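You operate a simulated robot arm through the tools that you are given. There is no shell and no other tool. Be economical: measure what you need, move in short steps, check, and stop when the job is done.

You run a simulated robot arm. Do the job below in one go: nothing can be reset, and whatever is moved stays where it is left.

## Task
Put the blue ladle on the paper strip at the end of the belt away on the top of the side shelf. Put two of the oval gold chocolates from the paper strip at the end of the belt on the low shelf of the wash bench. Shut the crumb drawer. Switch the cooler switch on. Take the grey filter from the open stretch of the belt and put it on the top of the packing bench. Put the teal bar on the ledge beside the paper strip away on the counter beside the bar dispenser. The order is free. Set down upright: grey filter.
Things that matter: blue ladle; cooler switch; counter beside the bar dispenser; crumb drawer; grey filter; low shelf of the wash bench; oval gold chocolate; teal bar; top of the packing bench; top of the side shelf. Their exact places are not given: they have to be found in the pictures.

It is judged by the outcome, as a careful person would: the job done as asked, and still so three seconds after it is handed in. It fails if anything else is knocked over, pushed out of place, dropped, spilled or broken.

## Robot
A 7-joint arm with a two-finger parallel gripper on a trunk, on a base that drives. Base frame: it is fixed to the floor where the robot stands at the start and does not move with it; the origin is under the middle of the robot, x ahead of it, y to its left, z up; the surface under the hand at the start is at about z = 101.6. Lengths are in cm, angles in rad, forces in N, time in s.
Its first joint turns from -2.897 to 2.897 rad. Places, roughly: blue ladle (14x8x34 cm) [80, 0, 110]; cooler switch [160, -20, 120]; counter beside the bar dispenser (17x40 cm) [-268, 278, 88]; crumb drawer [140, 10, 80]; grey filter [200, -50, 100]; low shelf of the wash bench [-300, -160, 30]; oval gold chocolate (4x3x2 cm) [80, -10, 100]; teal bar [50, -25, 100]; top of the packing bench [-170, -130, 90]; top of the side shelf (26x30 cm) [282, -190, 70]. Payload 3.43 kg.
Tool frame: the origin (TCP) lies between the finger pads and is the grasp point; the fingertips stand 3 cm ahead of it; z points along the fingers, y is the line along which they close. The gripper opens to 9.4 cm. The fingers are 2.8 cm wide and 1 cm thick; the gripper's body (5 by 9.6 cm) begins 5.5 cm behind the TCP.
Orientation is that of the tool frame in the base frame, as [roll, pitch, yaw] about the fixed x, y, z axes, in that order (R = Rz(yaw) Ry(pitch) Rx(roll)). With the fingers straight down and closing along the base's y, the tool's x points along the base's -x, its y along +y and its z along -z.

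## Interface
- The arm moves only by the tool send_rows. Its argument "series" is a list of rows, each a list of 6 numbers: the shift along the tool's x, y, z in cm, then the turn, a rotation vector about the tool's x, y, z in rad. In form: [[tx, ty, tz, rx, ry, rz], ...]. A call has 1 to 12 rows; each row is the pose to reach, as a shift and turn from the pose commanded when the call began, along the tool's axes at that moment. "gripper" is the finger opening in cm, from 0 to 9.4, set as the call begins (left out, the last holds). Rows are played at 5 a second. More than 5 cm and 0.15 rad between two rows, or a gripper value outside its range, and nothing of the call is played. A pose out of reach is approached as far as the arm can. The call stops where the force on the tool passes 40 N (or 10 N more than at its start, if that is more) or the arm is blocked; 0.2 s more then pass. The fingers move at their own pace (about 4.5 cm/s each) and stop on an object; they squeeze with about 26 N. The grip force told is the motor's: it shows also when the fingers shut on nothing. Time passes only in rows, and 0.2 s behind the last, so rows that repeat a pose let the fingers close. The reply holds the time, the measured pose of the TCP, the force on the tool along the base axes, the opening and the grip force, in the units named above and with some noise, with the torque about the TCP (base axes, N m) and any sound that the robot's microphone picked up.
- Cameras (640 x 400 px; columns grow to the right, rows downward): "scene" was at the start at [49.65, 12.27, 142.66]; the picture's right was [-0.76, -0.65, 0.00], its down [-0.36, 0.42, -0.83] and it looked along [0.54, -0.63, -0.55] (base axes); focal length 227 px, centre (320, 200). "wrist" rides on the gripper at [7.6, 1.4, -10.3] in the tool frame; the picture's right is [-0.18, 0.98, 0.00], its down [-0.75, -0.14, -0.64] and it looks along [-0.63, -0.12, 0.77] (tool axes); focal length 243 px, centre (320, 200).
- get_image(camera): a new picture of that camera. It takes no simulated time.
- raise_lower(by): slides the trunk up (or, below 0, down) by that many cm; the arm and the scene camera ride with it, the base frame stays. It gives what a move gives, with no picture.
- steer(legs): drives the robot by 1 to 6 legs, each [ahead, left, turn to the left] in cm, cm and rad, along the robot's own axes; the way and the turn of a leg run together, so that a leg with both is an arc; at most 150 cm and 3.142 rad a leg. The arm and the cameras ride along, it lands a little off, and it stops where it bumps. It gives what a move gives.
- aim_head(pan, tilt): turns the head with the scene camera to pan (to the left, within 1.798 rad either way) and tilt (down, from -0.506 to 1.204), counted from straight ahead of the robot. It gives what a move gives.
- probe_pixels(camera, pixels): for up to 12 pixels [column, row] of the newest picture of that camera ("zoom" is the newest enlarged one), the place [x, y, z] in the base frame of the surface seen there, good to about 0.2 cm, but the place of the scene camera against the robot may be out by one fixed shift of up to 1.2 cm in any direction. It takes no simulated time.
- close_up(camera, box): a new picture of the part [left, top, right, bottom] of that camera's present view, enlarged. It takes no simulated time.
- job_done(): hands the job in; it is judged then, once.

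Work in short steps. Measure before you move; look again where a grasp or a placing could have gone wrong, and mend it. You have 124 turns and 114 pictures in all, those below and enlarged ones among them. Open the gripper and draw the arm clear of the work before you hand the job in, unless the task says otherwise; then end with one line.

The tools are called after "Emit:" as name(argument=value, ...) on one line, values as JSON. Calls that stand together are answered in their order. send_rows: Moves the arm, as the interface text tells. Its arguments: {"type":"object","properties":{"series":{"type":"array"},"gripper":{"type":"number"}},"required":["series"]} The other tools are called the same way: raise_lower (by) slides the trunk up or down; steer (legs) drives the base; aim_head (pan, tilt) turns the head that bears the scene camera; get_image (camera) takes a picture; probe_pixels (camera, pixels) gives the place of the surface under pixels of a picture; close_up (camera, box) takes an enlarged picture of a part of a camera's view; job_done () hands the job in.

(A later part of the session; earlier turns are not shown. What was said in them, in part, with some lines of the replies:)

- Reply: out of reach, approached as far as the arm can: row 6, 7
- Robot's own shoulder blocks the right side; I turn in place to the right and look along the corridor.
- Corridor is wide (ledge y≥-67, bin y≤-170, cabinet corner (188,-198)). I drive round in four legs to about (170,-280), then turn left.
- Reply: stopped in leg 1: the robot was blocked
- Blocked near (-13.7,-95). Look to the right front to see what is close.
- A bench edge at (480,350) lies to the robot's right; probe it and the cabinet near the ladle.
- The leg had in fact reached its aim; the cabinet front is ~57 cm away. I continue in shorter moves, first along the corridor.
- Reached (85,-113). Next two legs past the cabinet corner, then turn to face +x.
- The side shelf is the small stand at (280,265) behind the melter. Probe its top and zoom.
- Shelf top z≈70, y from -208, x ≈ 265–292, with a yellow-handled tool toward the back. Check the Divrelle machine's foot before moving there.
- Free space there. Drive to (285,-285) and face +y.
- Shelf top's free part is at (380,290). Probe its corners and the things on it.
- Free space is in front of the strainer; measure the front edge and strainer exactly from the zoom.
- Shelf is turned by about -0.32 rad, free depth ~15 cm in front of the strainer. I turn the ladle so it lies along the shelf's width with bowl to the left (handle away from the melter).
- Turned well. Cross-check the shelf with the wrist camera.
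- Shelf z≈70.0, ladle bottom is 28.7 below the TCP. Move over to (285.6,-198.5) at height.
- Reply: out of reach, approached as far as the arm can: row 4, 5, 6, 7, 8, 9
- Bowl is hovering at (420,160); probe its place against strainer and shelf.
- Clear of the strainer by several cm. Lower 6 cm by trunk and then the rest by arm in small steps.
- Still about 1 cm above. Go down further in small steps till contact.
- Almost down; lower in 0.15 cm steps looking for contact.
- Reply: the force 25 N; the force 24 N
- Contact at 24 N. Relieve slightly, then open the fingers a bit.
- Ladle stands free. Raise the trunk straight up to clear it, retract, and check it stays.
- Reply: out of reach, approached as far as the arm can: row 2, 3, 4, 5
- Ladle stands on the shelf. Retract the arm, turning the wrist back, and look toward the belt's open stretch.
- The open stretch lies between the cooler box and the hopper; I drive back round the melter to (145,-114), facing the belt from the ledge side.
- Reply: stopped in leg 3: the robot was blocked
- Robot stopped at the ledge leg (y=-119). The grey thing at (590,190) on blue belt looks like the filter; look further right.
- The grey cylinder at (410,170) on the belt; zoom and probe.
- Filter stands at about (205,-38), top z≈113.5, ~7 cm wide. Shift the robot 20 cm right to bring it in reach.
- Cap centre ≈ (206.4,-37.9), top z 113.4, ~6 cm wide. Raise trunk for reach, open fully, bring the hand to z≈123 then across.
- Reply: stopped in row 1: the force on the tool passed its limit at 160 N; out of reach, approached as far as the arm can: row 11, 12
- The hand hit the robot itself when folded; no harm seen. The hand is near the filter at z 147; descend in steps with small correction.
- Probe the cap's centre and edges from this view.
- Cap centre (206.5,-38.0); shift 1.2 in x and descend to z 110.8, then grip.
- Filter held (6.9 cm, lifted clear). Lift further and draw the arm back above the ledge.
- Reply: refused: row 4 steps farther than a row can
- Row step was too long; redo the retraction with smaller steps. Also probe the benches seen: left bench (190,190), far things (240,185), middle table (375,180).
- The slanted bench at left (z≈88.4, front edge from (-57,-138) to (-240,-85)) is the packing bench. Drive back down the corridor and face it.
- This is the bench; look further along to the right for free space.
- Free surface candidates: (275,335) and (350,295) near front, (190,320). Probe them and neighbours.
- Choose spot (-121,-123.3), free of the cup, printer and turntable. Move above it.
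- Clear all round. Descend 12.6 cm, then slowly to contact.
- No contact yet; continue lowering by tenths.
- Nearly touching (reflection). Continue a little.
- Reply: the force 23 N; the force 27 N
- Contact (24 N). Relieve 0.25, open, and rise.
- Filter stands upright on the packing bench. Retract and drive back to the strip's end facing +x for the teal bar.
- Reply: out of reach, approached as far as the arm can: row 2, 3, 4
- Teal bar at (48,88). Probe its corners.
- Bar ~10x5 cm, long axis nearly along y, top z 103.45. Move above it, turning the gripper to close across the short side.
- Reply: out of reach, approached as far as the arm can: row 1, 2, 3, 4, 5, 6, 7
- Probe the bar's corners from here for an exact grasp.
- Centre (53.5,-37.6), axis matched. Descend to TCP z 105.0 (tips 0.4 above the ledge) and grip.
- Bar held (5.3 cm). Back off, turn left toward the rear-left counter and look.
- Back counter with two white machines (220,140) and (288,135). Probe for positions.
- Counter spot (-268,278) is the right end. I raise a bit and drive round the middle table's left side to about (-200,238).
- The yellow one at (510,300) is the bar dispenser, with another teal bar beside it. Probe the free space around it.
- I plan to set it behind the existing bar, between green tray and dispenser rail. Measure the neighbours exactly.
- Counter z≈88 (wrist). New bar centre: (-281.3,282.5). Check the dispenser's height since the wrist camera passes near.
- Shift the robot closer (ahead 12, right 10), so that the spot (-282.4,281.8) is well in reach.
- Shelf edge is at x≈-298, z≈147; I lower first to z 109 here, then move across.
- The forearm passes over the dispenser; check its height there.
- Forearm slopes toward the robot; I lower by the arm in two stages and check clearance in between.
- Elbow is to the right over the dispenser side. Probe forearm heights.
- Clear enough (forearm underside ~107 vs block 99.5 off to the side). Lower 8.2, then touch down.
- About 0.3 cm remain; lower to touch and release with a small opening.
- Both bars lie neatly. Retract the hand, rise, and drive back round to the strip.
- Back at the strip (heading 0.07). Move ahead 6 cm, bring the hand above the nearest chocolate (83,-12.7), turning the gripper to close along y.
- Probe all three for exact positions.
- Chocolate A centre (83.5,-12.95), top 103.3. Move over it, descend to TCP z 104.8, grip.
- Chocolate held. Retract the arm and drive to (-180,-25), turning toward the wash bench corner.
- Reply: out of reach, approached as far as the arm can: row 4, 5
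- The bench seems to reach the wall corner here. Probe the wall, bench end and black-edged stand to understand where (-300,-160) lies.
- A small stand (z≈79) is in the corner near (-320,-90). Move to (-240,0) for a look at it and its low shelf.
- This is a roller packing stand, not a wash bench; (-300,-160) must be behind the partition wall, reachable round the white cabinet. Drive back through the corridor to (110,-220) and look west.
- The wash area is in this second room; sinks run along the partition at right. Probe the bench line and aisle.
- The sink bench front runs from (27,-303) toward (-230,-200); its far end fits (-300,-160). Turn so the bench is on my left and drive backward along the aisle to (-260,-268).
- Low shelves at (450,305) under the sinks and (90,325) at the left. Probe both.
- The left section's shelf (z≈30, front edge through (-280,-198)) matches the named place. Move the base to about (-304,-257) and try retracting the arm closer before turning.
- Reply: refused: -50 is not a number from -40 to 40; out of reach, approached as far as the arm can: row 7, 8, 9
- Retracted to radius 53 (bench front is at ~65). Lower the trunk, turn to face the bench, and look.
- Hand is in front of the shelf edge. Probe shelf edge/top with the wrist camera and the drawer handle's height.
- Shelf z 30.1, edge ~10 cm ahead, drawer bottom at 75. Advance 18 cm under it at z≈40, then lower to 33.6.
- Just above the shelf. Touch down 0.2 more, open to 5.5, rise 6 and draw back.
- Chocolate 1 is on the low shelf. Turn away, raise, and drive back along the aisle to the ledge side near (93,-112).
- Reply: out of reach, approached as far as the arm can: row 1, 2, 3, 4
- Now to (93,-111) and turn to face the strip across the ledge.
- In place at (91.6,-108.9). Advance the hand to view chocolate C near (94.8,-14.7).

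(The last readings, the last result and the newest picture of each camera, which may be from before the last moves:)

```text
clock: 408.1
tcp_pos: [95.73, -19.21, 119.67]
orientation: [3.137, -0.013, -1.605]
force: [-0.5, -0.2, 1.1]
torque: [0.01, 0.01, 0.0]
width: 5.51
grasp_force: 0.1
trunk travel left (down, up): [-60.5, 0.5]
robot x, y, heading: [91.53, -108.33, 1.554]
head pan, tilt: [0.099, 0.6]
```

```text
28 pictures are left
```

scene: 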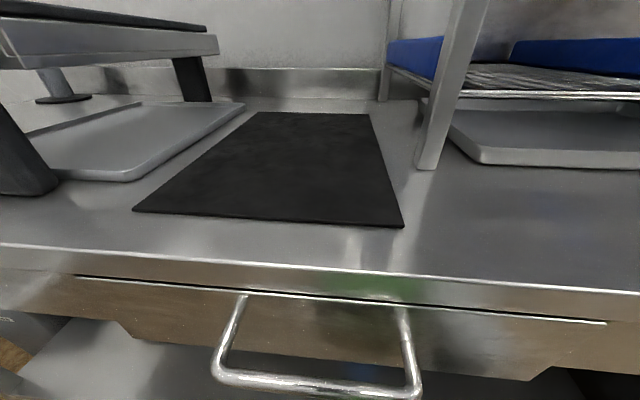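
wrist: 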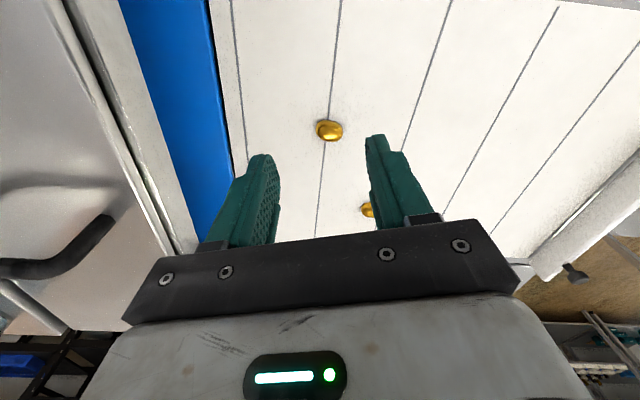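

Chocolate C at (330,131), with clear paper around. Probe its edges and the hood's edge.

Emit:
probe_pixels(camera="wrist", pixels=[[330, 131], [317, 128], [342, 132], [330, 121], [331, 141], [100, 90], [170, 240]])

```text
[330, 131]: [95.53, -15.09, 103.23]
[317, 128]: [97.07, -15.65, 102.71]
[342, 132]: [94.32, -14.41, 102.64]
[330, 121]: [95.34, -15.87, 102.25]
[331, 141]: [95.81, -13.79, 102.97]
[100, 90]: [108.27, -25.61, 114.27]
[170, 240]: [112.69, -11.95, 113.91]
```

Descend on C at (95.6,-14.9) and grip, then lift.

Emit:
send_rows(series=[[-2.2, 0.1, 1, 0, 0, 0], [-4.3, 0.2, 3, 0, 0, 0], [-4.3, 0.2, 7, 0, 0, 0], [-4.3, 0.2, 11, 0, 0, 0], [-4.3, 0.2, 14, 0, 0, 0], [-4.3, 0.2, 14.8, 0, 0, 0], [-4.3, 0.2, 14.8, 0, 0, 0]])

Emit:
send_rows(series=[[0, 0, 0, 0, 0, 0], [0, 0, 0, 0, 0, 0], [0, 0, 0, 0, 0, 0], [0, 0, 0, 0, 0, 0], [0, 0, 0, 0, 0, 0], [0, 0, -4, 0, 0, 0], [0, 0, -8, 0, 0, 0], [0, 0, -12, 0, 0, 0], [0, 0, -15, 0, 0, 0]], gripper=1.5)

Emit:
get_image(camera="wrist")

```text
clock: 409.7
tcp_pos: [95.67, -15.14, 105.14]
orientation: [3.137, -0.013, -1.605]
force: [-0.3, -0.3, -0.6]
torque: [0.02, 0.0, -0.03]
width: 5.49
grasp_force: 0.0
trunk travel left (down, up): [-60.5, 0.5]
robot x, y, heading: [91.79, -108.79, 1.552]
head pan, tilt: [0.099, 0.6]
```

```text
clock: 411.7
tcp_pos: [95.75, -14.89, 120.15]
orientation: [3.137, -0.01, -1.605]
force: [0.1, -0.5, 0.0]
torque: [0.0, -0.02, 0.01]
width: 2.78
grasp_force: 25.4
trunk travel left (down, up): [-60.5, 0.5]
robot x, y, heading: [91.31, -108.95, 1.554]
head pan, tilt: [0.099, 0.6]
```

```text
27 pictures are left
```

wrist: 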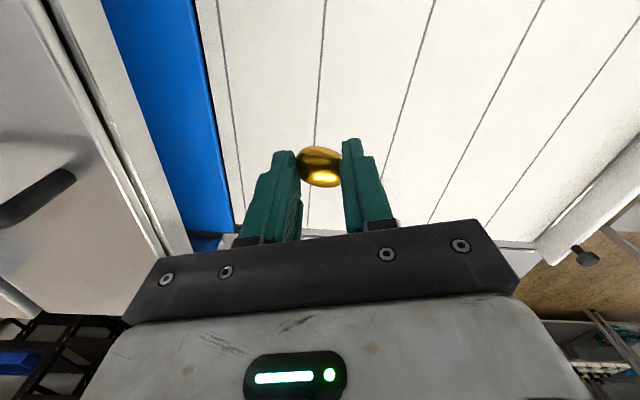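

Second chocolate held. Retract and drive back to the wash bench by the same way.

Emit:
send_rows(series=[[4.5, 0, 0, 0, 0, 0], [9, 0, 0, 0, 0, 0], [13.5, 0, 0, 0, 0, 0], [18, 0, 0, 0, 0, 0], [22.5, 0, 0, 0, 0, 0], [26, 0, 0, 0, 0, 0]])

Emit:
steer(legs=[[0, 0, -1.9], [57.4, -110, 0], [22.5, -138.6, 0], [-132.1, -16.9, 0], [-137.2, -2.8, 0], [-131.8, -6.2, 0]])

```text
clock: 413.1
tcp_pos: [94.56, -41.16, 120.1]
orientation: [3.136, -0.013, -1.604]
force: [0.2, -0.2, 0.1]
torque: [0.03, -0.01, 0.01]
width: 2.71
grasp_force: 26.7
trunk travel left (down, up): [-60.5, 0.5]
robot x, y, heading: [91.41, -108.72, 1.552]
head pan, tilt: [0.099, 0.6]
```

```text
clock: 449.4
tcp_pos: [-243.9, -282.04, 120.21]
orientation: [3.137, -0.013, 2.76]
force: [0.0, 0.0, 0.3]
torque: [0.0, 0.01, -0.02]
width: 1.78
grasp_force: 25.6
trunk travel left (down, up): [-60.5, 0.5]
robot x, y, heading: [-306.41, -256.38, -0.365]
head pan, tilt: [0.099, 0.6]
```

Grip width fell to 1.8: check the chocolate is still held while retracting the arm.

Emit:
send_rows(series=[[0, 0, 4, 0, 0, 0], [0, 0, 8, 0, 0, 0], [0, 0, 12, 0, 0, 0], [0, 0, 16, 0, 0, 0], [4, 0, 18, 0, 0, 0], [8, 0, 20, 0, 0, 0], [12, 0, 20, 0, 0, 0], [14, 0, 20, 0, 0, 0]])

Emit:
close_up(camera="wrist", box=[220, 100, 420, 250])

```text
clock: 451.2
tcp_pos: [-256.41, -276.85, 98.83]
orientation: [3.136, -0.011, 2.763]
force: [-0.3, 0.5, -0.4]
torque: [-0.03, 0.0, -0.05]
width: 1.74
grasp_force: 25.9
out of reach, approached as far as the arm can: row 7, 8
trunk travel left (down, up): [-60.5, 0.5]
robot x, y, heading: [-306.41, -256.26, -0.369]
head pan, tilt: [0.099, 0.6]
```

```text
2.67 times, centred on (320, 175) of wrist
```

zoom: 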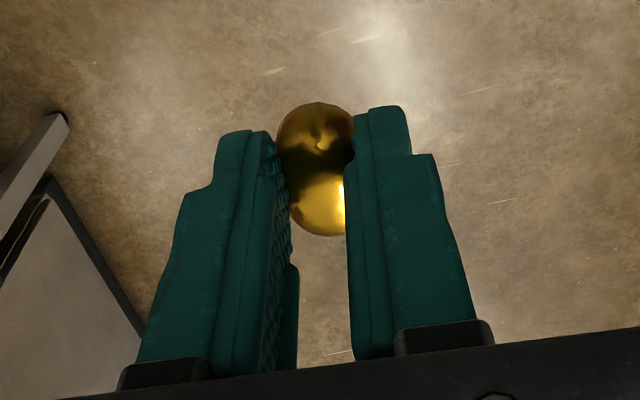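

Still firmly held, turned on edge. Lower the trunk and turn to face the bench.

Emit:
raise_lower(by=-38)

Emit:
raise_lower(by=-17)

Emit:
steer(legs=[[0, 0, 1.62]])

Emit:
get_image(camera="wrist")

```text
clock: 454.9
tcp_pos: [-256.43, -276.9, 60.86]
orientation: [3.138, -0.013, 2.759]
force: [-0.2, 0.5, 0.3]
torque: [0.0, 0.03, -0.01]
width: 1.51
grasp_force: 0.0
trunk travel left (down, up): [-22.5, 38.5]
robot x, y, heading: [-306.83, -256.34, -0.367]
head pan, tilt: [0.099, 0.6]
```

```text
clock: 456.8
tcp_pos: [-256.44, -277.02, 43.81]
orientation: [3.137, -0.011, 2.76]
force: [0.7, 0.3, -0.7]
torque: [0.0, -0.01, -0.01]
width: 1.5
grasp_force: 0.0
trunk travel left (down, up): [-5.5, 55.5]
robot x, y, heading: [-306.56, -256.35, -0.366]
head pan, tilt: [0.099, 0.6]
```

```text
clock: 461.2
tcp_pos: [-289.19, -205.09, 43.87]
orientation: [3.137, -0.012, -1.89]
force: [-0.2, 0.4, 0.0]
torque: [0.01, 0.01, 0.0]
width: 1.5
grasp_force: 0.0
trunk travel left (down, up): [-5.5, 55.5]
robot x, y, heading: [-306.8, -256.81, 1.267]
head pan, tilt: [0.099, 0.6]
```

```text
25 pictures are left
```

wrist: 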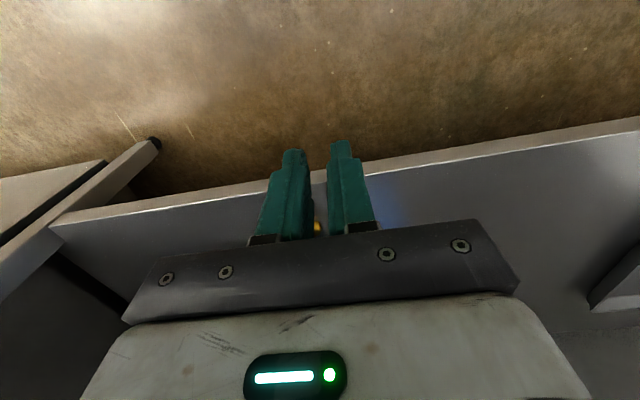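

The chocolate slipped out during lowering and must lie on the floor near (-256,-277). Turn partway back and look for it.

Emit:
steer(legs=[[0, 0, -1.0]])

Emit:
aim_head(pan=-0.6, tilt=0.95)

Emit:
get_image(camera="scene")

Emit:
get_image(camera="wrist")

```text
clock: 464.1
tcp_pos: [-254.0, -243.22, 43.84]
orientation: [3.136, -0.013, -2.885]
force: [-0.7, 0.2, 0.2]
torque: [-0.02, -0.01, 0.04]
width: 1.5
grasp_force: 0.1
trunk travel left (down, up): [-5.5, 55.5]
robot x, y, heading: [-306.58, -256.22, 0.273]
head pan, tilt: [0.099, 0.6]
```

```text
clock: 465.2
tcp_pos: [-254.03, -243.2, 43.81]
orientation: [3.136, -0.013, -2.887]
force: [-0.2, 0.2, -0.5]
torque: [-0.03, 0.03, 0.02]
width: 1.53
grasp_force: 0.1
trunk travel left (down, up): [-5.5, 55.5]
robot x, y, heading: [-306.38, -256.51, 0.266]
head pan, tilt: [-0.6, 0.949]
```

```text
24 pictures are left
```

scene: 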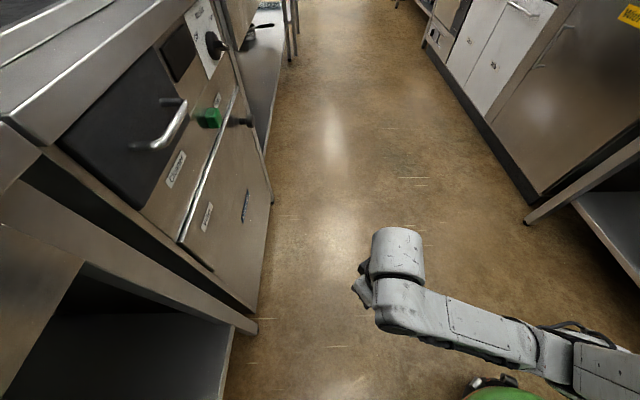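

```text
23 pictures are left
```

wrist: 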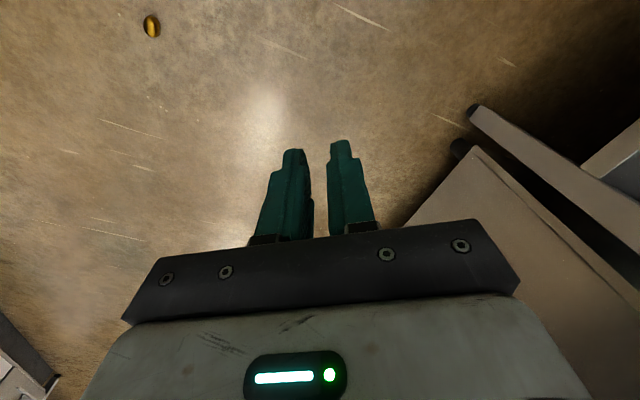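

Wrist view shows the chocolate on the floor at (151,26). Probe it.

Emit:
probe_pixels(camera="wrist", pixels=[[151, 26], [145, 26], [158, 26], [151, 15], [152, 37], [250, 100]])

```text
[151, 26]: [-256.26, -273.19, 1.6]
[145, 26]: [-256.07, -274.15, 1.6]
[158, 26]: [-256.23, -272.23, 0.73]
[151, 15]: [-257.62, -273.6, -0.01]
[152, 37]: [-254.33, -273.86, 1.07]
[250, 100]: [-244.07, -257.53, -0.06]
```

Chocolate lies at (-256.1,-273.3) on the floor, long axis along x. Turn to it, open to 6 and descend partway.

Emit:
steer(legs=[[0, 0, -0.58]])

Emit:
raise_lower(by=-5)

Emit:
send_rows(series=[[0, 0, 4, 0, 0, 0], [0, 0, 8, 0, 0, 0], [0, 0, 12, 0, 0, 0], [0, 0, 16, 0, 0, 0], [0, 0, 20, 0, 0, 0], [0, 0, 23, 0, 0, 0], [0, 0, 23, 0, 0, 0]], gripper=6)

Emit:
get_image(camera="wrist")

```text
clock: 467.2
tcp_pos: [-255.43, -274.17, 43.93]
orientation: [3.137, -0.014, 2.817]
force: [1.5, 0.8, 0.5]
torque: [0.01, 0.0, 0.01]
width: 1.52
grasp_force: 0.1
trunk travel left (down, up): [-5.5, 55.5]
robot x, y, heading: [-306.82, -256.4, -0.305]
head pan, tilt: [-0.6, 0.949]
```

```text
clock: 468.1
tcp_pos: [-255.3, -274.12, 38.82]
orientation: [3.138, -0.013, 2.817]
force: [-0.2, -0.5, -0.3]
torque: [-0.01, 0.0, -0.03]
width: 1.51
grasp_force: 0.1
trunk travel left (down, up): [-0.5, 60.5]
robot x, y, heading: [-306.63, -256.67, -0.306]
head pan, tilt: [-0.6, 0.949]
```

```text
clock: 469.7
tcp_pos: [-252.33, -276.55, 18.67]
orientation: [3.137, -0.013, 2.815]
force: [0.5, 0.4, 0.6]
torque: [-0.03, 0.03, -0.02]
width: 6.0
grasp_force: 0.2
out of reach, approached as far as the arm can: row 2, 3, 4, 5, 6, 7
trunk travel left (down, up): [-0.5, 60.5]
robot x, y, heading: [-306.57, -256.17, -0.307]
head pan, tilt: [-0.6, 0.949]
```

```text
22 pictures are left
```

wrist: 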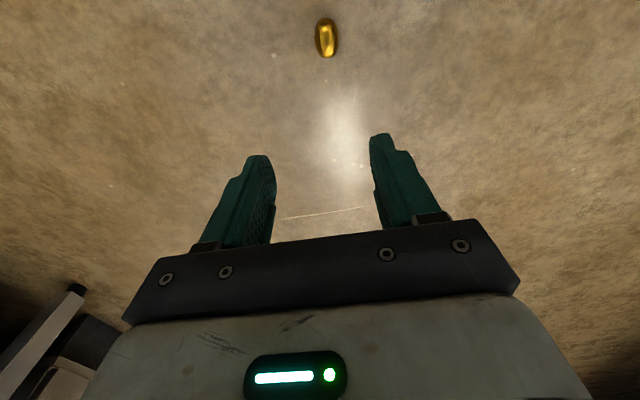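

Too close to the base for that depth; back off 18 cm and extend forward at low height.

Emit:
steer(legs=[[-18, 0, 0]])

Emit:
send_rows(series=[[-4.5, 0.7, 1, 0, 0, 0], [-9, 1.4, 3, 0, 0, 0], [-13.4, 2.2, 5, 0, 0, 0], [-13.4, 2.2, 9, 0, 0, 0], [-13.4, 2.2, 11, 0, 0, 0], [-13.4, 2.2, 11, 0, 0, 0]])

Emit:
get_image(camera="wrist")

Emit:
probe_pixels(camera="wrist", pixels=[[320, 165], [320, 140], [320, 120], [320, 180], [330, 100]])

```text
clock: 471.2
tcp_pos: [-269.5, -270.95, 18.73]
orientation: [3.137, -0.013, 2.815]
force: [0.2, -0.3, 0.5]
torque: [0.02, 0.0, -0.01]
width: 6.01
grasp_force: 0.0
trunk travel left (down, up): [-0.5, 60.5]
robot x, y, heading: [-323.86, -251.29, -0.306]
head pan, tilt: [-0.6, 0.949]
```

```text
clock: 472.6
tcp_pos: [-256.23, -272.87, 7.43]
orientation: [3.136, -0.013, 2.818]
force: [-0.7, 0.0, -0.1]
torque: [-0.02, 0.02, 0.0]
width: 5.99
grasp_force: 0.0
trunk travel left (down, up): [-0.5, 60.5]
robot x, y, heading: [-324.02, -250.83, -0.311]
head pan, tilt: [-0.6, 0.949]
```

```text
21 pictures are left
```

wrist: 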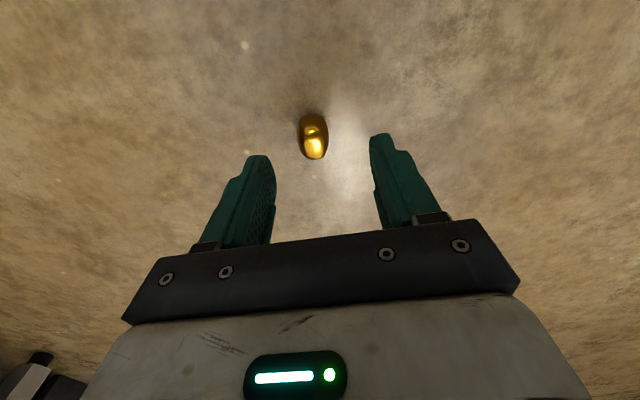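

```text
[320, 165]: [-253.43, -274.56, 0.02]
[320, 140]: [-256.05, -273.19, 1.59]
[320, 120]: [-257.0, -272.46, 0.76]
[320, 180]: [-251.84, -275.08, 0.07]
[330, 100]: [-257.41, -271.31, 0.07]
```

Chocolate between the fingers; descend to tips just above the floor, grip across its narrow side, lift and retract.

Emit:
send_rows(series=[[-0.3, -0.4, 2, 0, 0, 0], [-0.3, -0.4, 3.6, 0, 0, 0], [-0.3, -0.4, 4.3, 0, 0, 0], [-0.3, -0.4, 4.3, 0, 0, 0]])

Emit:
send_rows(series=[[0, 0, 0, 0, 0, 0], [0, 0, 0, 0, 0, 0], [0, 0, 0, 0, 0, 0], [0, 0, 0, 0, 0, 0], [0, 0, 0, 0, 0, 0], [0, 0, -1, 0, 0, 0], [0, 0, -4, 0, 0, 0], [0, 0, -8, 0, 0, 0], [0, 0, -12, 0, 0, 0]], gripper=0.5)

Emit:
send_rows(series=[[0, 0, -4, 0, 0, 0], [0, 0, -8, 0, 0, 0], [0, 0, -12, 0, 0, 0], [0, 0, -16, 0, 0, 0], [0, 0, -20, 0, 0, 0], [0, 0, -24, 0, 0, 0], [4, 0, -25, 0, 0, 0], [8, 0, -26, 0, 0, 0], [12, 0, -26, 0, 0, 0], [16, 0, -26, 0, 0, 0]])

Emit:
close_up(camera="wrist", box=[220, 100, 420, 250])

```text
clock: 473.6
tcp_pos: [-256.14, -273.49, 3.24]
orientation: [3.137, -0.014, 2.816]
force: [0.5, -0.8, 0.2]
torque: [0.0, 0.0, -0.05]
width: 5.99
grasp_force: 0.1
trunk travel left (down, up): [-0.5, 60.5]
robot x, y, heading: [-323.96, -250.92, -0.309]
head pan, tilt: [-0.6, 0.949]
```

```text
clock: 475.6
tcp_pos: [-255.88, -273.49, 15.33]
orientation: [3.136, -0.014, 2.815]
force: [0.5, 0.4, 1.1]
torque: [-0.01, 0.0, -0.02]
width: 2.04
grasp_force: 25.8
trunk travel left (down, up): [-0.5, 60.5]
robot x, y, heading: [-324.02, -250.99, -0.314]
head pan, tilt: [-0.6, 0.949]
```

```text
clock: 477.8
tcp_pos: [-269.81, -269.58, 42.1]
orientation: [-3.005, 0.014, 3.022]
force: [-3.9, -1.4, -2.0]
torque: [0.16, -0.33, 0.02]
width: 2.05
grasp_force: 25.8
out of reach, approached as far as the arm can: row 5, 6, 7, 8, 9
trunk travel left (down, up): [-0.5, 60.5]
robot x, y, heading: [-324.22, -250.87, -0.312]
head pan, tilt: [-0.6, 0.949]
```

```text
2.67 times, centred on (320, 175) of wrist
```

zoom: 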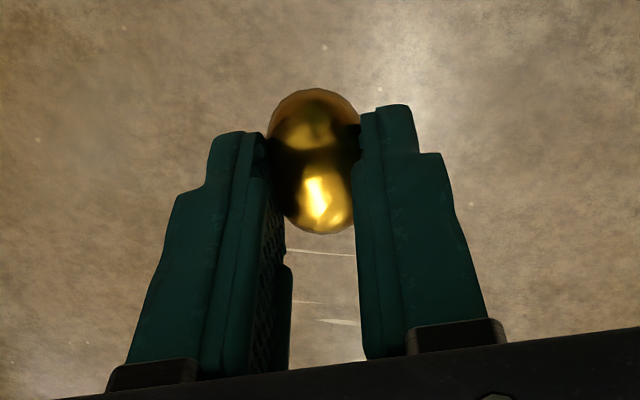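

Chocolate held (2.05 cm). Straighten with a small forward move, then shift ahead 32 cm and turn to the bench.

Emit:
send_rows(series=[[-1, 0, 0, 0, 0, 0], [-1, 0, 0, 0, 0, 0], [-1, 0, 0, 0, 0, 0]])

Emit:
steer(legs=[[31, -1, 0], [0, 0, 1.565]])

Emit:
get_image(camera="wrist")

```text
clock: 478.6
tcp_pos: [-270.14, -268.92, 41.24]
orientation: [3.136, -0.012, 2.816]
force: [-0.3, -1.0, -0.2]
torque: [-0.01, 0.0, -0.02]
width: 2.05
grasp_force: 25.6
trunk travel left (down, up): [-0.5, 60.5]
robot x, y, heading: [-323.79, -251.2, -0.311]
head pan, tilt: [-0.6, 0.949]
```

```text
clock: 484.5
tcp_pos: [-275.93, -207.85, 41.27]
orientation: [3.137, -0.012, -1.908]
force: [0.0, -0.3, -0.9]
torque: [0.02, 0.0, 0.03]
width: 1.87
grasp_force: 26.2
trunk travel left (down, up): [-0.5, 60.5]
robot x, y, heading: [-294.52, -261.42, 1.251]
head pan, tilt: [-0.6, 0.949]
```

```text
19 pictures are left
```

wrist: 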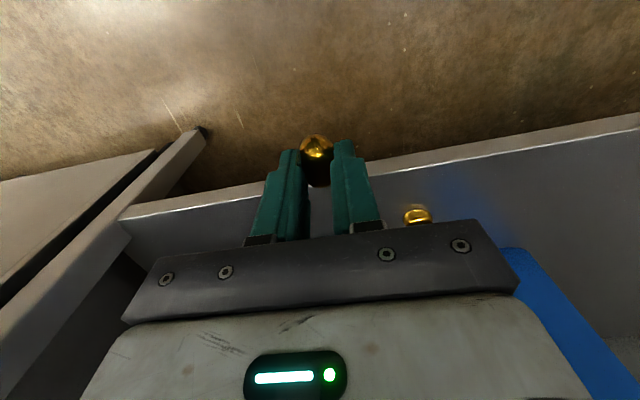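

It is slowly sliding toward the tips; go in promptly 14 cm, lower to ~34.2, release, and withdraw.

Emit:
send_rows(series=[[-4.7, 0, 0, 0, 0, 0], [-9.4, 0, 0, 0, 0, 0], [-14, 0, 0.5, 0, 0, 0], [-14, 0, 4, 0, 0, 0], [-14, 0, 6, 0, 0, 0], [-14, 0, 6.7, 0, 0, 0], [-14, 0, 7, 0, 0, 0]])

Emit:
close_up(camera="wrist", box=[220, 80, 480, 250])

```text
clock: 486.1
tcp_pos: [-271.34, -194.7, 34.26]
orientation: [3.136, -0.012, -1.908]
force: [0.4, 0.0, 0.1]
torque: [0.0, 0.02, 0.0]
width: 1.84
grasp_force: 26.0
trunk travel left (down, up): [-0.5, 60.5]
robot x, y, heading: [-294.84, -261.32, 1.251]
head pan, tilt: [-0.6, 0.949]
```

```text
2.35 times, centred on (350, 165) of wrist
```

zoom: 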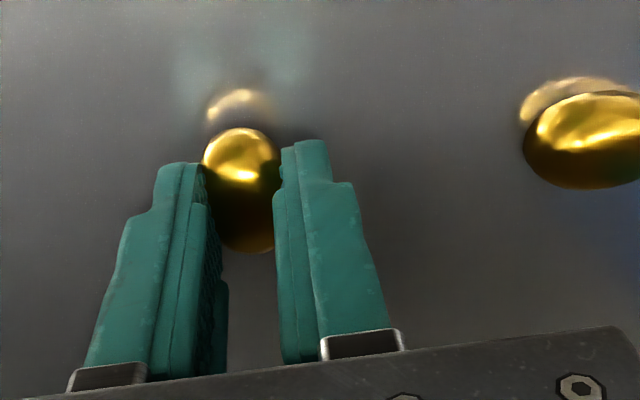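

Very near the shelf (reflection close). Lower 0.5 more, open gently, rise and withdraw.

Emit:
send_rows(series=[[0, 0, 0.3, 0, 0, 0], [0, 0, 0.5, 0, 0, 0], [0, 0, 0.5, 0, 0, 0]])

Emit:
send_rows(series=[[0, 0, 0, 0, 0, 0], [0, 0, 0, 0, 0, 0], [0, 0, 0, 0, 0, 0], [0, 0, 0, 0, 0, 0], [0, 0, -3.5, 0, 0, 0], [0, 0, -7, 0, 0, 0]], gripper=4.5)

Emit:
get_image(camera="wrist")

Emit:
send_rows(series=[[4.5, 0, -0.5, 0, 0, 0], [9, 0, -1, 0, 0, 0], [13, 0, -1, 0, 0, 0], [13, 0, -1, 0, 0, 0]])

```text
clock: 486.9
tcp_pos: [-271.41, -194.8, 33.57]
orientation: [3.137, -0.01, -1.907]
force: [0.0, -0.5, 0.0]
torque: [-0.01, 0.0, -0.02]
width: 1.83
grasp_force: 26.0
trunk travel left (down, up): [-0.5, 60.5]
robot x, y, heading: [-294.43, -261.33, 1.251]
head pan, tilt: [-0.6, 0.949]
```

```text
clock: 488.3
tcp_pos: [-271.18, -194.76, 40.48]
orientation: [3.136, -0.014, -1.908]
force: [0.5, 0.0, -0.6]
torque: [-0.01, 0.03, 0.01]
width: 4.51
grasp_force: 0.0
trunk travel left (down, up): [-0.5, 60.5]
robot x, y, heading: [-294.32, -261.2, 1.251]
head pan, tilt: [-0.6, 0.949]
```

```text
17 pictures are left
```

wrist: 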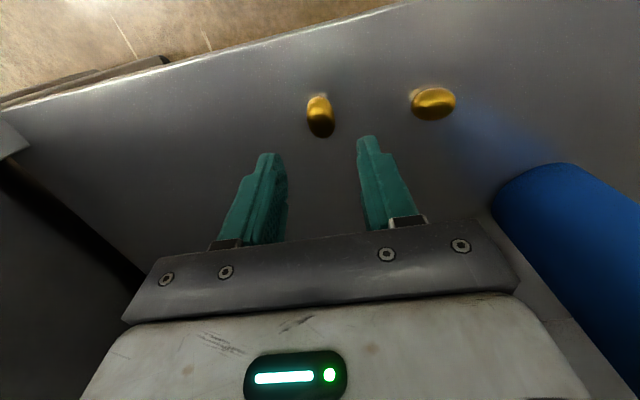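

```text
clock: 489.3
tcp_pos: [-275.49, -207.01, 41.74]
orientation: [3.135, -0.014, -1.906]
force: [0.2, -0.3, -0.1]
torque: [-0.03, -0.01, 0.02]
width: 4.5
grasp_force: 0.1
trunk travel left (down, up): [-0.5, 60.5]
robot x, y, heading: [-294.37, -261.18, 1.251]
head pan, tilt: [-0.6, 0.949]
```

Both chocolates rest on the low shelf. Turn away, raise, and drive back to the corridor end at about (-12,-94).

Emit:
steer(legs=[[0, 0, -1.56]])

Emit:
raise_lower(by=40)

Emit:
raise_lower(by=20)

Emit:
send_rows(series=[[-3, 0, -4, 0, 0, 0], [-6, 0, -8, 0, 0, 0], [-9, 0, -12, 0, 0, 0], [-11, 0, -16, 0, 0, 0], [-12, 0, -20, 0, 0, 0]], gripper=0)

Emit:
steer(legs=[[122, 0.5, 0], [137.2, -2.2, 0], [132.3, 13, 0], [-18.9, 140.9, 0], [-49.7, 99.5, 0], [-105, -6.4, 0]])

```text
clock: 493.5
tcp_pos: [-239.79, -279.61, 41.71]
orientation: [3.136, -0.012, 2.817]
force: [0.9, -0.5, 0.4]
torque: [0.02, 0.0, 0.04]
width: 4.51
grasp_force: 0.1
trunk travel left (down, up): [-0.5, 60.5]
robot x, y, heading: [-294.41, -261.49, -0.301]
head pan, tilt: [-0.6, 0.949]
```

```text
clock: 497.3
tcp_pos: [-239.84, -279.6, 81.8]
orientation: [3.137, -0.012, 2.817]
force: [0.3, -0.5, 0.0]
torque: [0.0, 0.03, -0.02]
width: 4.51
grasp_force: 0.1
trunk travel left (down, up): [-40.5, 20.5]
robot x, y, heading: [-294.6, -261.57, -0.307]
head pan, tilt: [-0.6, 0.949]
```

```text
clock: 499.5
tcp_pos: [-239.79, -279.53, 101.79]
orientation: [3.136, -0.013, 2.817]
force: [0.0, 0.3, 0.1]
torque: [-0.01, 0.01, -0.01]
width: 4.49
grasp_force: 0.1
trunk travel left (down, up): [-60.5, 0.5]
robot x, y, heading: [-294.47, -261.55, -0.308]
head pan, tilt: [-0.6, 0.949]
```

```text
clock: 500.7
tcp_pos: [-227.93, -283.76, 119.76]
orientation: [3.141, -0.011, 2.818]
force: [0.2, 0.4, 0.0]
torque: [0.03, 0.02, 0.02]
width: 0.0
grasp_force: 25.4
out of reach, approached as far as the arm can: row 5
trunk travel left (down, up): [-60.5, 0.5]
robot x, y, heading: [-294.49, -261.34, -0.311]
head pan, tilt: [-0.6, 0.949]
```

```text
clock: 536.7
tcp_pos: [67.96, -113.6, 119.57]
orientation: [3.139, -0.01, 2.777]
force: [0.6, -0.1, -0.6]
torque: [0.0, 0.0, -0.03]
width: 0.0
grasp_force: 26.2
trunk travel left (down, up): [-60.5, 0.5]
robot x, y, heading: [2.65, -88.39, -0.348]
head pan, tilt: [-0.6, 0.949]
```

At (2.7,-88). Drive round the strip's end to the left side near (45,72) and look at the drawer and the cooler's left face.

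Emit:
steer(legs=[[-49.3, 54.9, 0], [-14.9, 85, 0], [49.3, 25.3, 0]])

Emit:
aim_head(pan=0.2, tilt=0.5)

Emit:
get_image(camera="scene")

```text
clock: 547.7
tcp_pos: [109.92, 47.18, 119.67]
orientation: [3.14, -0.01, 2.767]
force: [0.8, 0.0, 0.9]
torque: [0.0, -0.01, 0.03]
width: 0.0
grasp_force: 26.5
trunk travel left (down, up): [-60.5, 0.5]
robot x, y, heading: [44.6, 73.22, -0.354]
head pan, tilt: [-0.6, 0.949]
```

```text
clock: 548.9
tcp_pos: [110.1, 47.17, 119.48]
orientation: [3.14, -0.01, 2.768]
force: [0.3, -0.6, -0.9]
torque: [-0.02, 0.0, -0.02]
width: 0.0
grasp_force: 26.3
trunk travel left (down, up): [-60.5, 0.5]
robot x, y, heading: [44.75, 73.04, -0.35]
head pan, tilt: [0.201, 0.499]
```

```text
16 pictures are left
```

scene: 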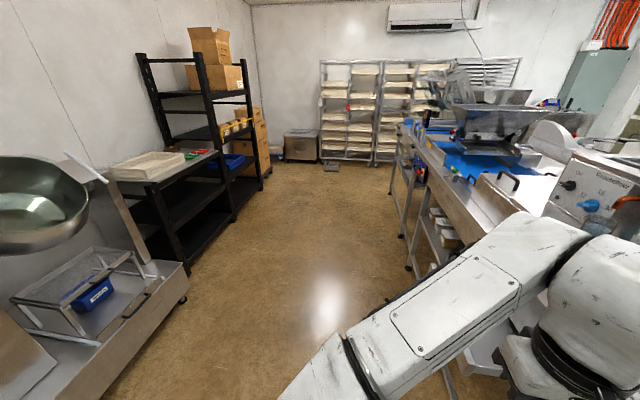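

The cooler's left face has a control panel at (600,190). Zoom and probe it, plus the aisle bounds.

Emit:
close_up(camera="scene", box=[480, 140, 640, 260])

Emit:
probe_pixels(camera="scene", pixels=[[185, 300], [410, 265], [600, 180], [568, 185], [590, 205], [626, 200], [490, 355], [600, 225], [230, 215], [100, 395], [470, 365], [490, 190]])

```text
3.33 times, centred on (560, 200) of scene
```

zoom: 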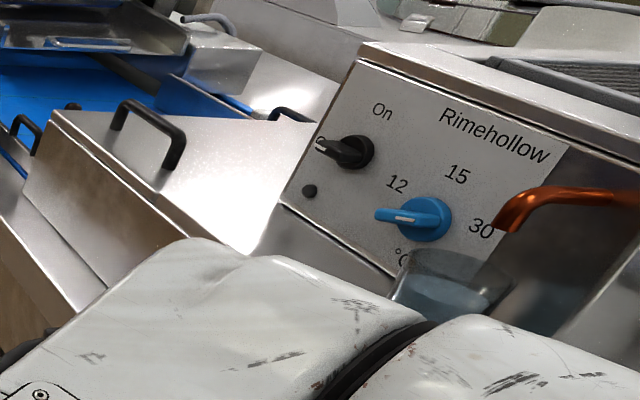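

```text
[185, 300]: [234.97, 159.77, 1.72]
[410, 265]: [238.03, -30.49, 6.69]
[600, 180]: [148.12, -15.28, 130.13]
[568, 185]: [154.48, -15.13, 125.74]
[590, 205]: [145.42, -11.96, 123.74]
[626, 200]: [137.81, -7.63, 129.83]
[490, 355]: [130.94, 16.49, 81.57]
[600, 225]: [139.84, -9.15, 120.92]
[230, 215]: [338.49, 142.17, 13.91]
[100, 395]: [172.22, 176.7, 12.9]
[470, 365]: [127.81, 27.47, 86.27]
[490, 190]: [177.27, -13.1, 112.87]
```

The cooler switch is the black rotary knob at (154.5,-15,125.7), now pointing to Off (left); "On" is at the top. Turn the tool horizontal here in the open, then drive to (159,97) facing the drawer and panel.

Emit:
send_rows(series=[[-1, 0, 0, 0, -0.143, 0], [-2, 0, 0, 0, -0.286, 0], [-3, 0, 0, 0, -0.429, 0], [-4, 0, 0, 0, -0.571, 0], [-5, 0, 0, 0, -0.714, 0], [-6, 0, 0, 0, -0.857, 0], [-7, 0, 0, 0, -1.0, 0], [-8, 0, 0, 0, -1.143, 0], [-9, 0, 0, 0, -1.286, 0], [-10, 0, 0, 0, -1.429, 0], [-10, 0, 0, 0, -1.56, 0], [-10, 0, 0, 0, -1.56, 0]])

Emit:
steer(legs=[[99, 61.7, 0], [0, 0, -1.505]])

Emit:
aim_head(pan=0.0, tilt=0.55)

Emit:
get_image(camera="scene")

```text
clock: 551.5
tcp_pos: [119.26, 43.7, 119.48]
orientation: [3.055, 1.549, 2.679]
force: [0.0, -0.4, 0.1]
torque: [0.01, 0.02, -0.01]
width: 0.0
grasp_force: 26.1
trunk travel left (down, up): [-60.5, 0.5]
robot x, y, heading: [44.74, 72.73, -0.355]
head pan, tilt: [0.201, 0.499]
```

```text
clock: 561.0
tcp_pos: [134.72, 18.86, 119.55]
orientation: [3.089, 1.55, 1.225]
force: [-0.4, -0.8, 0.0]
torque: [0.0, -0.01, 0.02]
width: 0.03
grasp_force: 26.5
trunk travel left (down, up): [-60.5, 0.5]
robot x, y, heading: [157.67, 95.48, -1.844]
head pan, tilt: [0.201, 0.499]
```

```text
clock: 561.7
tcp_pos: [134.6, 18.73, 119.37]
orientation: [3.088, 1.55, 1.225]
force: [1.0, 0.5, 0.7]
torque: [0.01, 0.04, 0.0]
width: 0.0
grasp_force: 25.8
trunk travel left (down, up): [-60.5, 0.5]
robot x, y, heading: [157.78, 95.49, -1.843]
head pan, tilt: [0.0, 0.55]
```

```text
14 pictures are left
```

scene: 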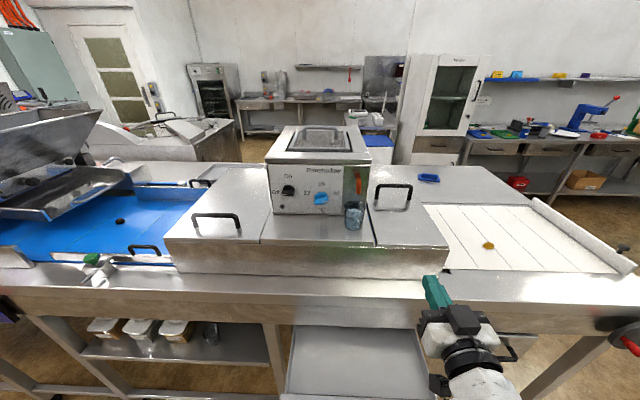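

Good frontal view: knob (289,190) pointing Off (left), On label above; drawer open at (360,365). Probe key points and zoom on the panel.

Emit:
probe_pixels(camera="scene", pixels=[[289, 190], [300, 178], [280, 205], [335, 178], [310, 210], [320, 197], [300, 340], [415, 340], [290, 392], [425, 392], [360, 322], [354, 222]])

Emit:
close_up(camera="scene", box=[260, 150, 380, 240])

Emit:
aim_head(pan=0.0, tilt=0.95)

Emit:
get_image(camera="scene")

```text
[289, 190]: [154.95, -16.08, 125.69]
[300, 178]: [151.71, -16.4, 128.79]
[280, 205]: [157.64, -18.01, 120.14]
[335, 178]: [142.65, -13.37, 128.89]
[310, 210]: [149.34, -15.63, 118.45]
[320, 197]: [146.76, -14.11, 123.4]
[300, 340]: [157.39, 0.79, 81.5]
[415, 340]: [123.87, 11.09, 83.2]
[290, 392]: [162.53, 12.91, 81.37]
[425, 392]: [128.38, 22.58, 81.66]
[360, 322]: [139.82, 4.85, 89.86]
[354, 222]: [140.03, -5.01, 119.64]
```

```text
4.44 times, centred on (320, 195) of scene
```

zoom: 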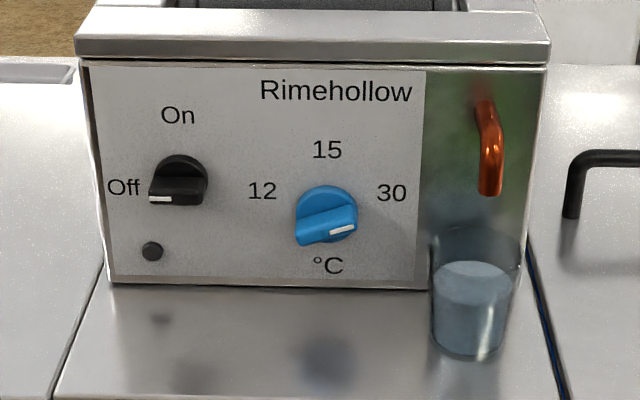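

```text
clock: 562.6
tcp_pos: [134.73, 18.78, 119.52]
orientation: [3.088, 1.549, 1.224]
force: [0.9, 0.4, -0.3]
torque: [-0.01, 0.04, -0.01]
width: 0.04
grasp_force: 26.0
trunk travel left (down, up): [-60.5, 0.5]
robot x, y, heading: [157.81, 95.71, -1.846]
head pan, tilt: [0.0, 0.949]
```

```text
12 pictures are left
```

scene: 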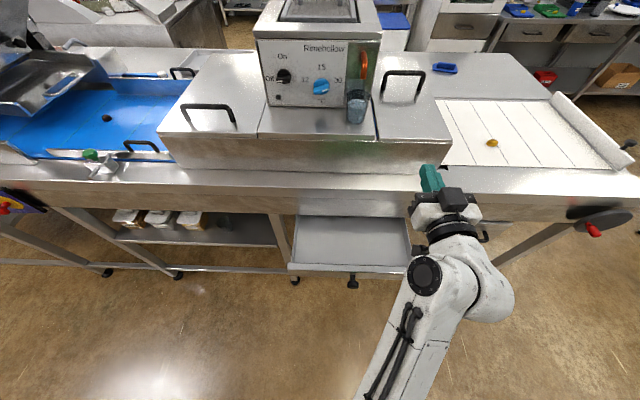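

Drawer front plate runs (163,15)–(128,26), z≈80–86; apron face ~17 cm behind. Back the base off, lower the hand to z≈83.5 and push the drawer by driving ahead with closed fingers.

Emit:
steer(legs=[[-16, 5, 0]])

Emit:
raise_lower(by=-36)

Emit:
steer(legs=[[22, 0, 0]])

Emit:
get_image(camera="scene")

```text
clock: 564.0
tcp_pos: [143.7, 33.48, 119.38]
orientation: [3.087, 1.549, 1.222]
force: [-0.2, -0.5, -0.5]
torque: [0.02, 0.01, -0.01]
width: 0.0
grasp_force: 26.5
trunk travel left (down, up): [-60.5, 0.5]
robot x, y, heading: [166.97, 109.53, -1.845]
head pan, tilt: [0.0, 0.949]
```

```text
clock: 567.5
tcp_pos: [143.75, 33.35, 83.47]
orientation: [3.089, 1.549, 1.227]
force: [0.3, 0.4, 0.7]
torque: [-0.01, 0.02, 0.01]
width: 0.0
grasp_force: 25.8
trunk travel left (down, up): [-24.5, 36.5]
robot x, y, heading: [166.91, 110.01, -1.851]
head pan, tilt: [0.0, 0.949]
```

```text
clock: 569.2
tcp_pos: [137.5, 11.9, 83.54]
orientation: [3.081, 1.55, 1.214]
force: [0.5, 0.2, -0.5]
torque: [-0.02, -0.03, 0.0]
width: 0.0
grasp_force: 25.9
trunk travel left (down, up): [-24.5, 36.5]
robot x, y, heading: [161.07, 88.54, -1.843]
head pan, tilt: [0.0, 0.949]
```

```text
11 pictures are left
```

scene: 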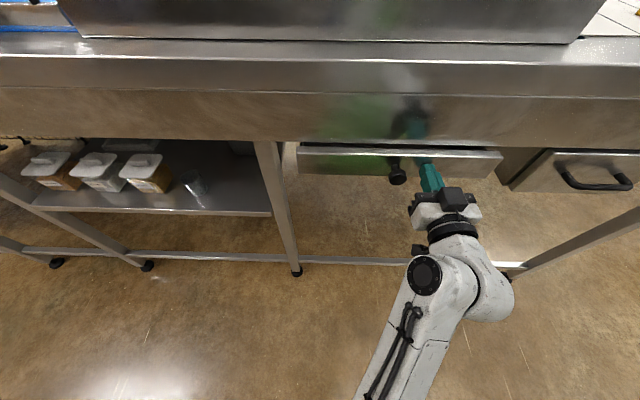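

Drawer is nearly shut; push 5 cm more and check.

Emit:
steer(legs=[[5, 0, 0]])

Emit:
close_up(camera="scene", box=[220, 80, 540, 280])

Emit:
probe_pixels(camera="zoom", pixels=[[200, 150], [540, 150], [300, 60], [500, 60], [350, 150], [600, 200]])

```text
clock: 570.1
tcp_pos: [137.07, 10.33, 83.59]
orientation: [3.107, 1.539, 1.236]
force: [9.1, 16.9, 0.0]
torque: [-0.19, 0.15, 0.03]
width: 0.01
grasp_force: 26.1
trunk travel left (down, up): [-24.5, 36.5]
robot x, y, heading: [160.55, 86.52, -1.847]
head pan, tilt: [0.0, 0.949]
stopped in leg 1: the force on the tool passed its limit at 289 N (the readings are from after the stop); the commanded pose is now the measured one
```

```text
2.00 times, centred on (380, 180) of scene
```

zoom: 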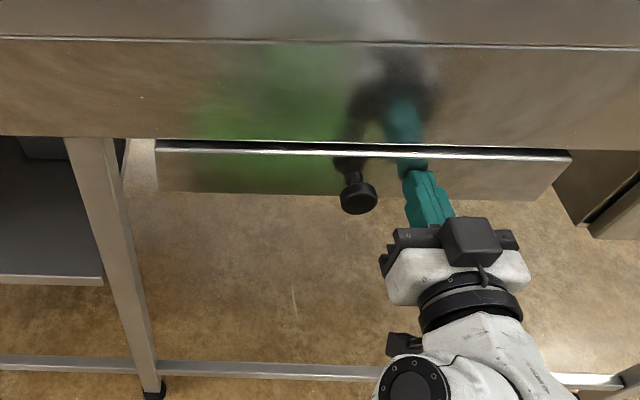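

```text
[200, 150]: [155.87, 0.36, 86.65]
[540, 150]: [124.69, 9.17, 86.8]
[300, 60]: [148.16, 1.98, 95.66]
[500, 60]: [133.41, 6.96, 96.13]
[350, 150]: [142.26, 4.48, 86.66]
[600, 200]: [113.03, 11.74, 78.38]
```

The drawer is at its stop, flush with the apron. Back off, raise, roll the tool by -90° for gripping the horizontal knob bar, and move in front of the knob.

Emit:
steer(legs=[[-12, 0, 0]])

Emit:
raise_lower(by=36)

Emit:
send_rows(series=[[-1, 0, 0, 0, 0, -0.143], [-2, 0, 0, 0, 0, -0.286], [-3, 0, 0, 0, 0, -0.429], [-4, 0, 0, 0, 0, -0.571], [-5, 0, 0, 0, 0, -0.714], [-5.6, 0, 0, 0, 0, -0.857], [-5.6, 0, 0, 0, 0, -1.0], [-5.6, 0, 0, 0, 0, -1.143], [-5.6, 0, 0, 0, 0, -1.286], [-5.6, 0, 0, 0, 0, -1.429], [-5.6, 0, 0, 0, 0, -1.56], [-5.6, 0, 0, 0, 0, -1.56]], gripper=5)

Emit:
steer(legs=[[17.8, 25.3, 0]])

Emit:
aim_head(pan=0.0, tilt=0.6)

Emit:
get_image(camera="scene")

Emit:
get_image(camera="wrist")

```text
clock: 571.3
tcp_pos: [140.25, 21.78, 83.54]
orientation: [3.105, 1.539, 1.235]
force: [0.1, -0.5, 0.3]
torque: [0.01, -0.02, -0.02]
width: 0.01
grasp_force: 26.1
trunk travel left (down, up): [-24.5, 36.5]
robot x, y, heading: [163.43, 98.06, -1.844]
head pan, tilt: [0.0, 0.949]
```

```text
clock: 574.8
tcp_pos: [140.33, 21.68, 119.51]
orientation: [3.102, 1.54, 1.234]
force: [0.5, -0.2, 1.1]
torque: [-0.02, -0.01, 0.0]
width: 0.0
grasp_force: 26.3
trunk travel left (down, up): [-60.5, 0.5]
robot x, y, heading: [163.62, 98.28, -1.846]
head pan, tilt: [0.0, 0.949]
```

```text
clock: 577.4
tcp_pos: [140.28, 21.54, 125.17]
orientation: [-1.602, 0.013, 2.845]
force: [-0.6, 0.5, -0.7]
torque: [0.03, -0.05, -0.03]
width: 5.01
grasp_force: 0.0
trunk travel left (down, up): [-60.5, 0.5]
robot x, y, heading: [163.5, 97.94, -1.847]
head pan, tilt: [0.0, 0.949]
```

```text
clock: 579.5
tcp_pos: [159.64, -2.85, 125.15]
orientation: [-1.601, 0.014, 2.843]
force: [0.5, -0.4, 0.3]
torque: [-0.03, 0.0, 0.03]
width: 5.01
grasp_force: 0.1
trunk travel left (down, up): [-60.5, 0.5]
robot x, y, heading: [182.89, 73.07, -1.846]
head pan, tilt: [0.0, 0.949]
```

```text
clock: 580.3
tcp_pos: [159.54, -2.64, 125.03]
orientation: [-1.603, 0.013, 2.843]
force: [0.1, -0.2, 0.1]
torque: [-0.03, -0.02, -0.01]
width: 5.03
grasp_force: 0.0
trunk travel left (down, up): [-60.5, 0.5]
robot x, y, heading: [182.6, 73.59, -1.847]
head pan, tilt: [0.0, 0.6]
```

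```text
9 pictures are left
```

scene: 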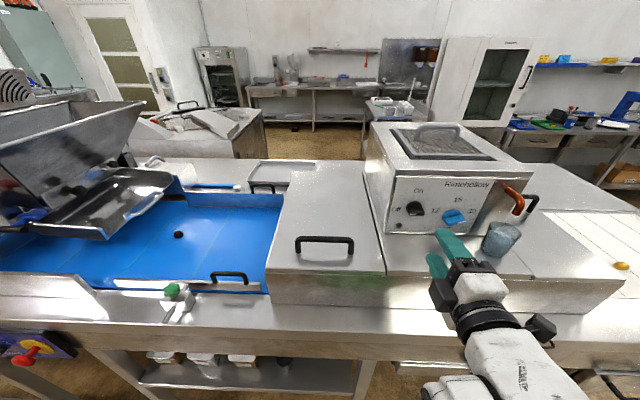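

```text
8 pictures are left
```

wrist: 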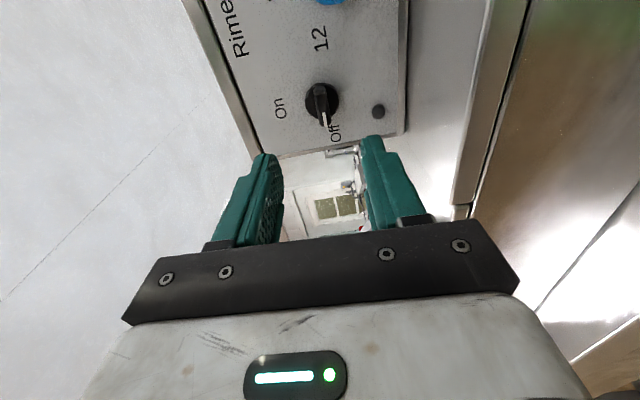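

Wrist view shows the knob at (321,103) with bar toward Off. Probe it accurately.

Emit:
probe_pixels(camera="wrist", pixels=[[321, 98], [322, 108], [308, 100], [336, 100], [320, 86], [325, 122], [350, 90], [290, 130], [378, 112]])

```text
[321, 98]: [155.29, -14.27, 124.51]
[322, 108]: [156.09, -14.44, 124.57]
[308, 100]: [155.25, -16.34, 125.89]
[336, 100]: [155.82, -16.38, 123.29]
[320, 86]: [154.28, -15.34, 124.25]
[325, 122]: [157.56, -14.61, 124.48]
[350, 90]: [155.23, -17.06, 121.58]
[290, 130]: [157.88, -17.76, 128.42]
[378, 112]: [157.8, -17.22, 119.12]
```

Knob axis at (155.6,-17.1), z 124.55, bar protrudes 2.6 cm. Advance 11 cm, grip the bar, and twist +1.5 rad (clockwise toward On).

Emit:
send_rows(series=[[-0.2, 0.05, 4, 0, 0, 0], [-0.4, 0.1, 7.5, 0, 0, 0], [-0.5, 0.13, 10, 0, 0, 0], [-0.5, 0.13, 11, 0, 0, 0], [-0.5, 0.13, 11, 0, 0, 0]])

Emit:
send_rows(series=[[0, 0, 0, 0, 0, 0], [0, 0, 0, 0, 0, 0], [0, 0, 0, 0, 0, 0], [0, 0, 0, 0, 0, 0], [0, 0, 0, 0, 0, 0]], gripper=0)

Emit:
send_rows(series=[[0, 0, 0, 0, 0, 0.14], [0, 0, 0, 0, 0, 0.28], [0, 0, 0, 0, 0, 0.42], [0, 0, 0, 0, 0, 0.56], [0, 0, 0, 0, 0, 0.7], [0, 0, 0, 0, 0, 0.84], [0, 0, 0, 0, 0, 0.98], [0, 0, 0, 0, 0, 1.12], [0, 0, 0, 0, 0, 1.26], [0, 0, 0, 0, 0, 1.4], [0, 0, 0, 0, 0, 1.5], [0, 0, 0, 0, 0, 1.5]])

Emit:
close_up(camera="scene", box=[340, 130, 560, 290])

```text
clock: 581.5
tcp_pos: [156.81, -13.45, 124.6]
orientation: [-1.603, 0.013, 2.844]
force: [-0.8, 0.0, 0.1]
torque: [0.02, -0.01, 0.0]
width: 4.99
grasp_force: 0.0
trunk travel left (down, up): [-60.5, 0.5]
robot x, y, heading: [182.83, 73.57, -1.852]
head pan, tilt: [0.0, 0.6]
```

```text
clock: 582.7
tcp_pos: [156.67, -13.51, 124.64]
orientation: [-1.602, 0.013, 2.843]
force: [0.0, 1.0, -5.8]
torque: [-0.62, 0.21, -0.03]
width: 1.23
grasp_force: 44.6
trunk travel left (down, up): [-60.5, 0.5]
robot x, y, heading: [183.13, 73.09, -1.846]
head pan, tilt: [0.0, 0.6]
```

```text
clock: 585.3
tcp_pos: [156.57, -13.35, 124.85]
orientation: [-2.046, 1.505, 2.367]
force: [-9.3, 0.0, 9.2]
torque: [-1.15, 0.39, -0.94]
width: 1.21
grasp_force: 44.5
trunk travel left (down, up): [-60.5, 0.5]
robot x, y, heading: [182.69, 73.52, -1.852]
head pan, tilt: [0.0, 0.6]
```

```text
2.50 times, centred on (450, 210) of scene
```

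zoom: 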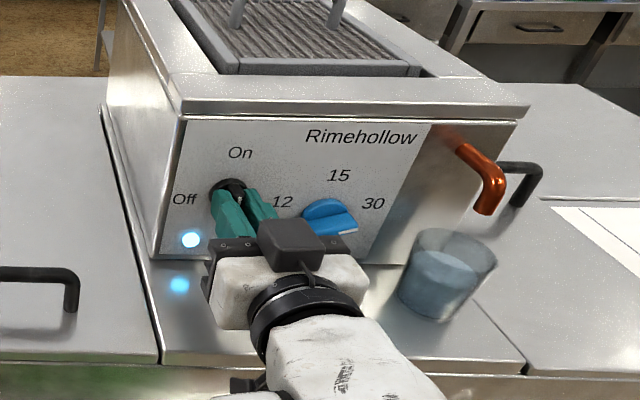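

The indicator lamp is lit: cooler is On. Open slightly, draw straight back, and verify.

Emit:
send_rows(series=[[0, 0, 0, 0, 0, 0], [0, 0, 0, 0, 0, 0], [0, 0, 0, 0, 0, 0], [0, 0, -4, 0, 0, 0], [0, 0, -8, 0, 0, 0], [0, 0, -12, 0, 0, 0]], gripper=3.2)

Emit:
steer(legs=[[-25, 0, 0]])

Emit:
get_image(camera="scene")

Emit:
close_up(camera="scene", box=[320, 100, 560, 400])

```text
clock: 586.7
tcp_pos: [160.35, -1.91, 124.88]
orientation: [-2.079, 1.504, 2.336]
force: [-0.5, 0.6, -0.2]
torque: [0.03, -0.01, -0.03]
width: 3.2
grasp_force: 0.1
trunk travel left (down, up): [-60.5, 0.5]
robot x, y, heading: [182.71, 73.47, -1.845]
head pan, tilt: [0.0, 0.6]
```

```text
clock: 588.5
tcp_pos: [166.85, 22.13, 124.88]
orientation: [-2.069, 1.502, 2.343]
force: [-0.3, -0.7, 0.8]
torque: [-0.02, 0.01, 0.03]
width: 3.22
grasp_force: 0.1
trunk travel left (down, up): [-60.5, 0.5]
robot x, y, heading: [189.65, 97.62, -1.852]
head pan, tilt: [0.0, 0.6]
```

```text
6 pictures are left
```

scene: 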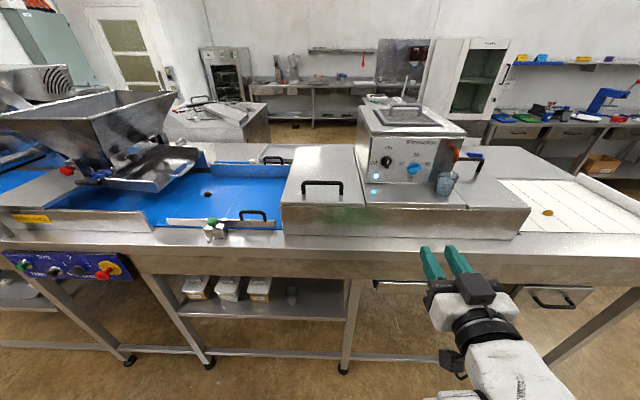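

```text
1.33 times, centred on (440, 250) of scene
```

zoom: 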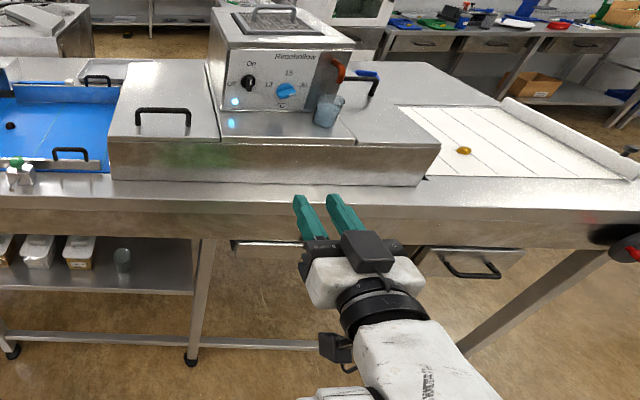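

The lamp is lit, the knob points to On and the drawer is shut. Open the gripper fully and hand in.

Emit:
send_rows(series=[[0, 0, 0, 0, 0, 0], [0, 0, 0, 0, 0, 0], [0, 0, 0, 0, 0, 0]], gripper=9.4)

Emit:
job_done()

```text
clock: 589.3
tcp_pos: [166.98, 22.14, 124.86]
orientation: [-2.069, 1.504, 2.342]
force: [-0.5, -0.2, -0.2]
torque: [-0.05, 0.02, 0.0]
width: 9.4
grasp_force: 0.0
trunk travel left (down, up): [-60.5, 0.5]
robot x, y, heading: [189.42, 97.73, -1.849]
head pan, tilt: [0.0, 0.6]
```

```text
The job is handed in.
```

All six tasks are done and handed in, but I dropped the second chocolate on the floor on the way to the wash bench. I picked it up and put it on the low shelf beside the first.
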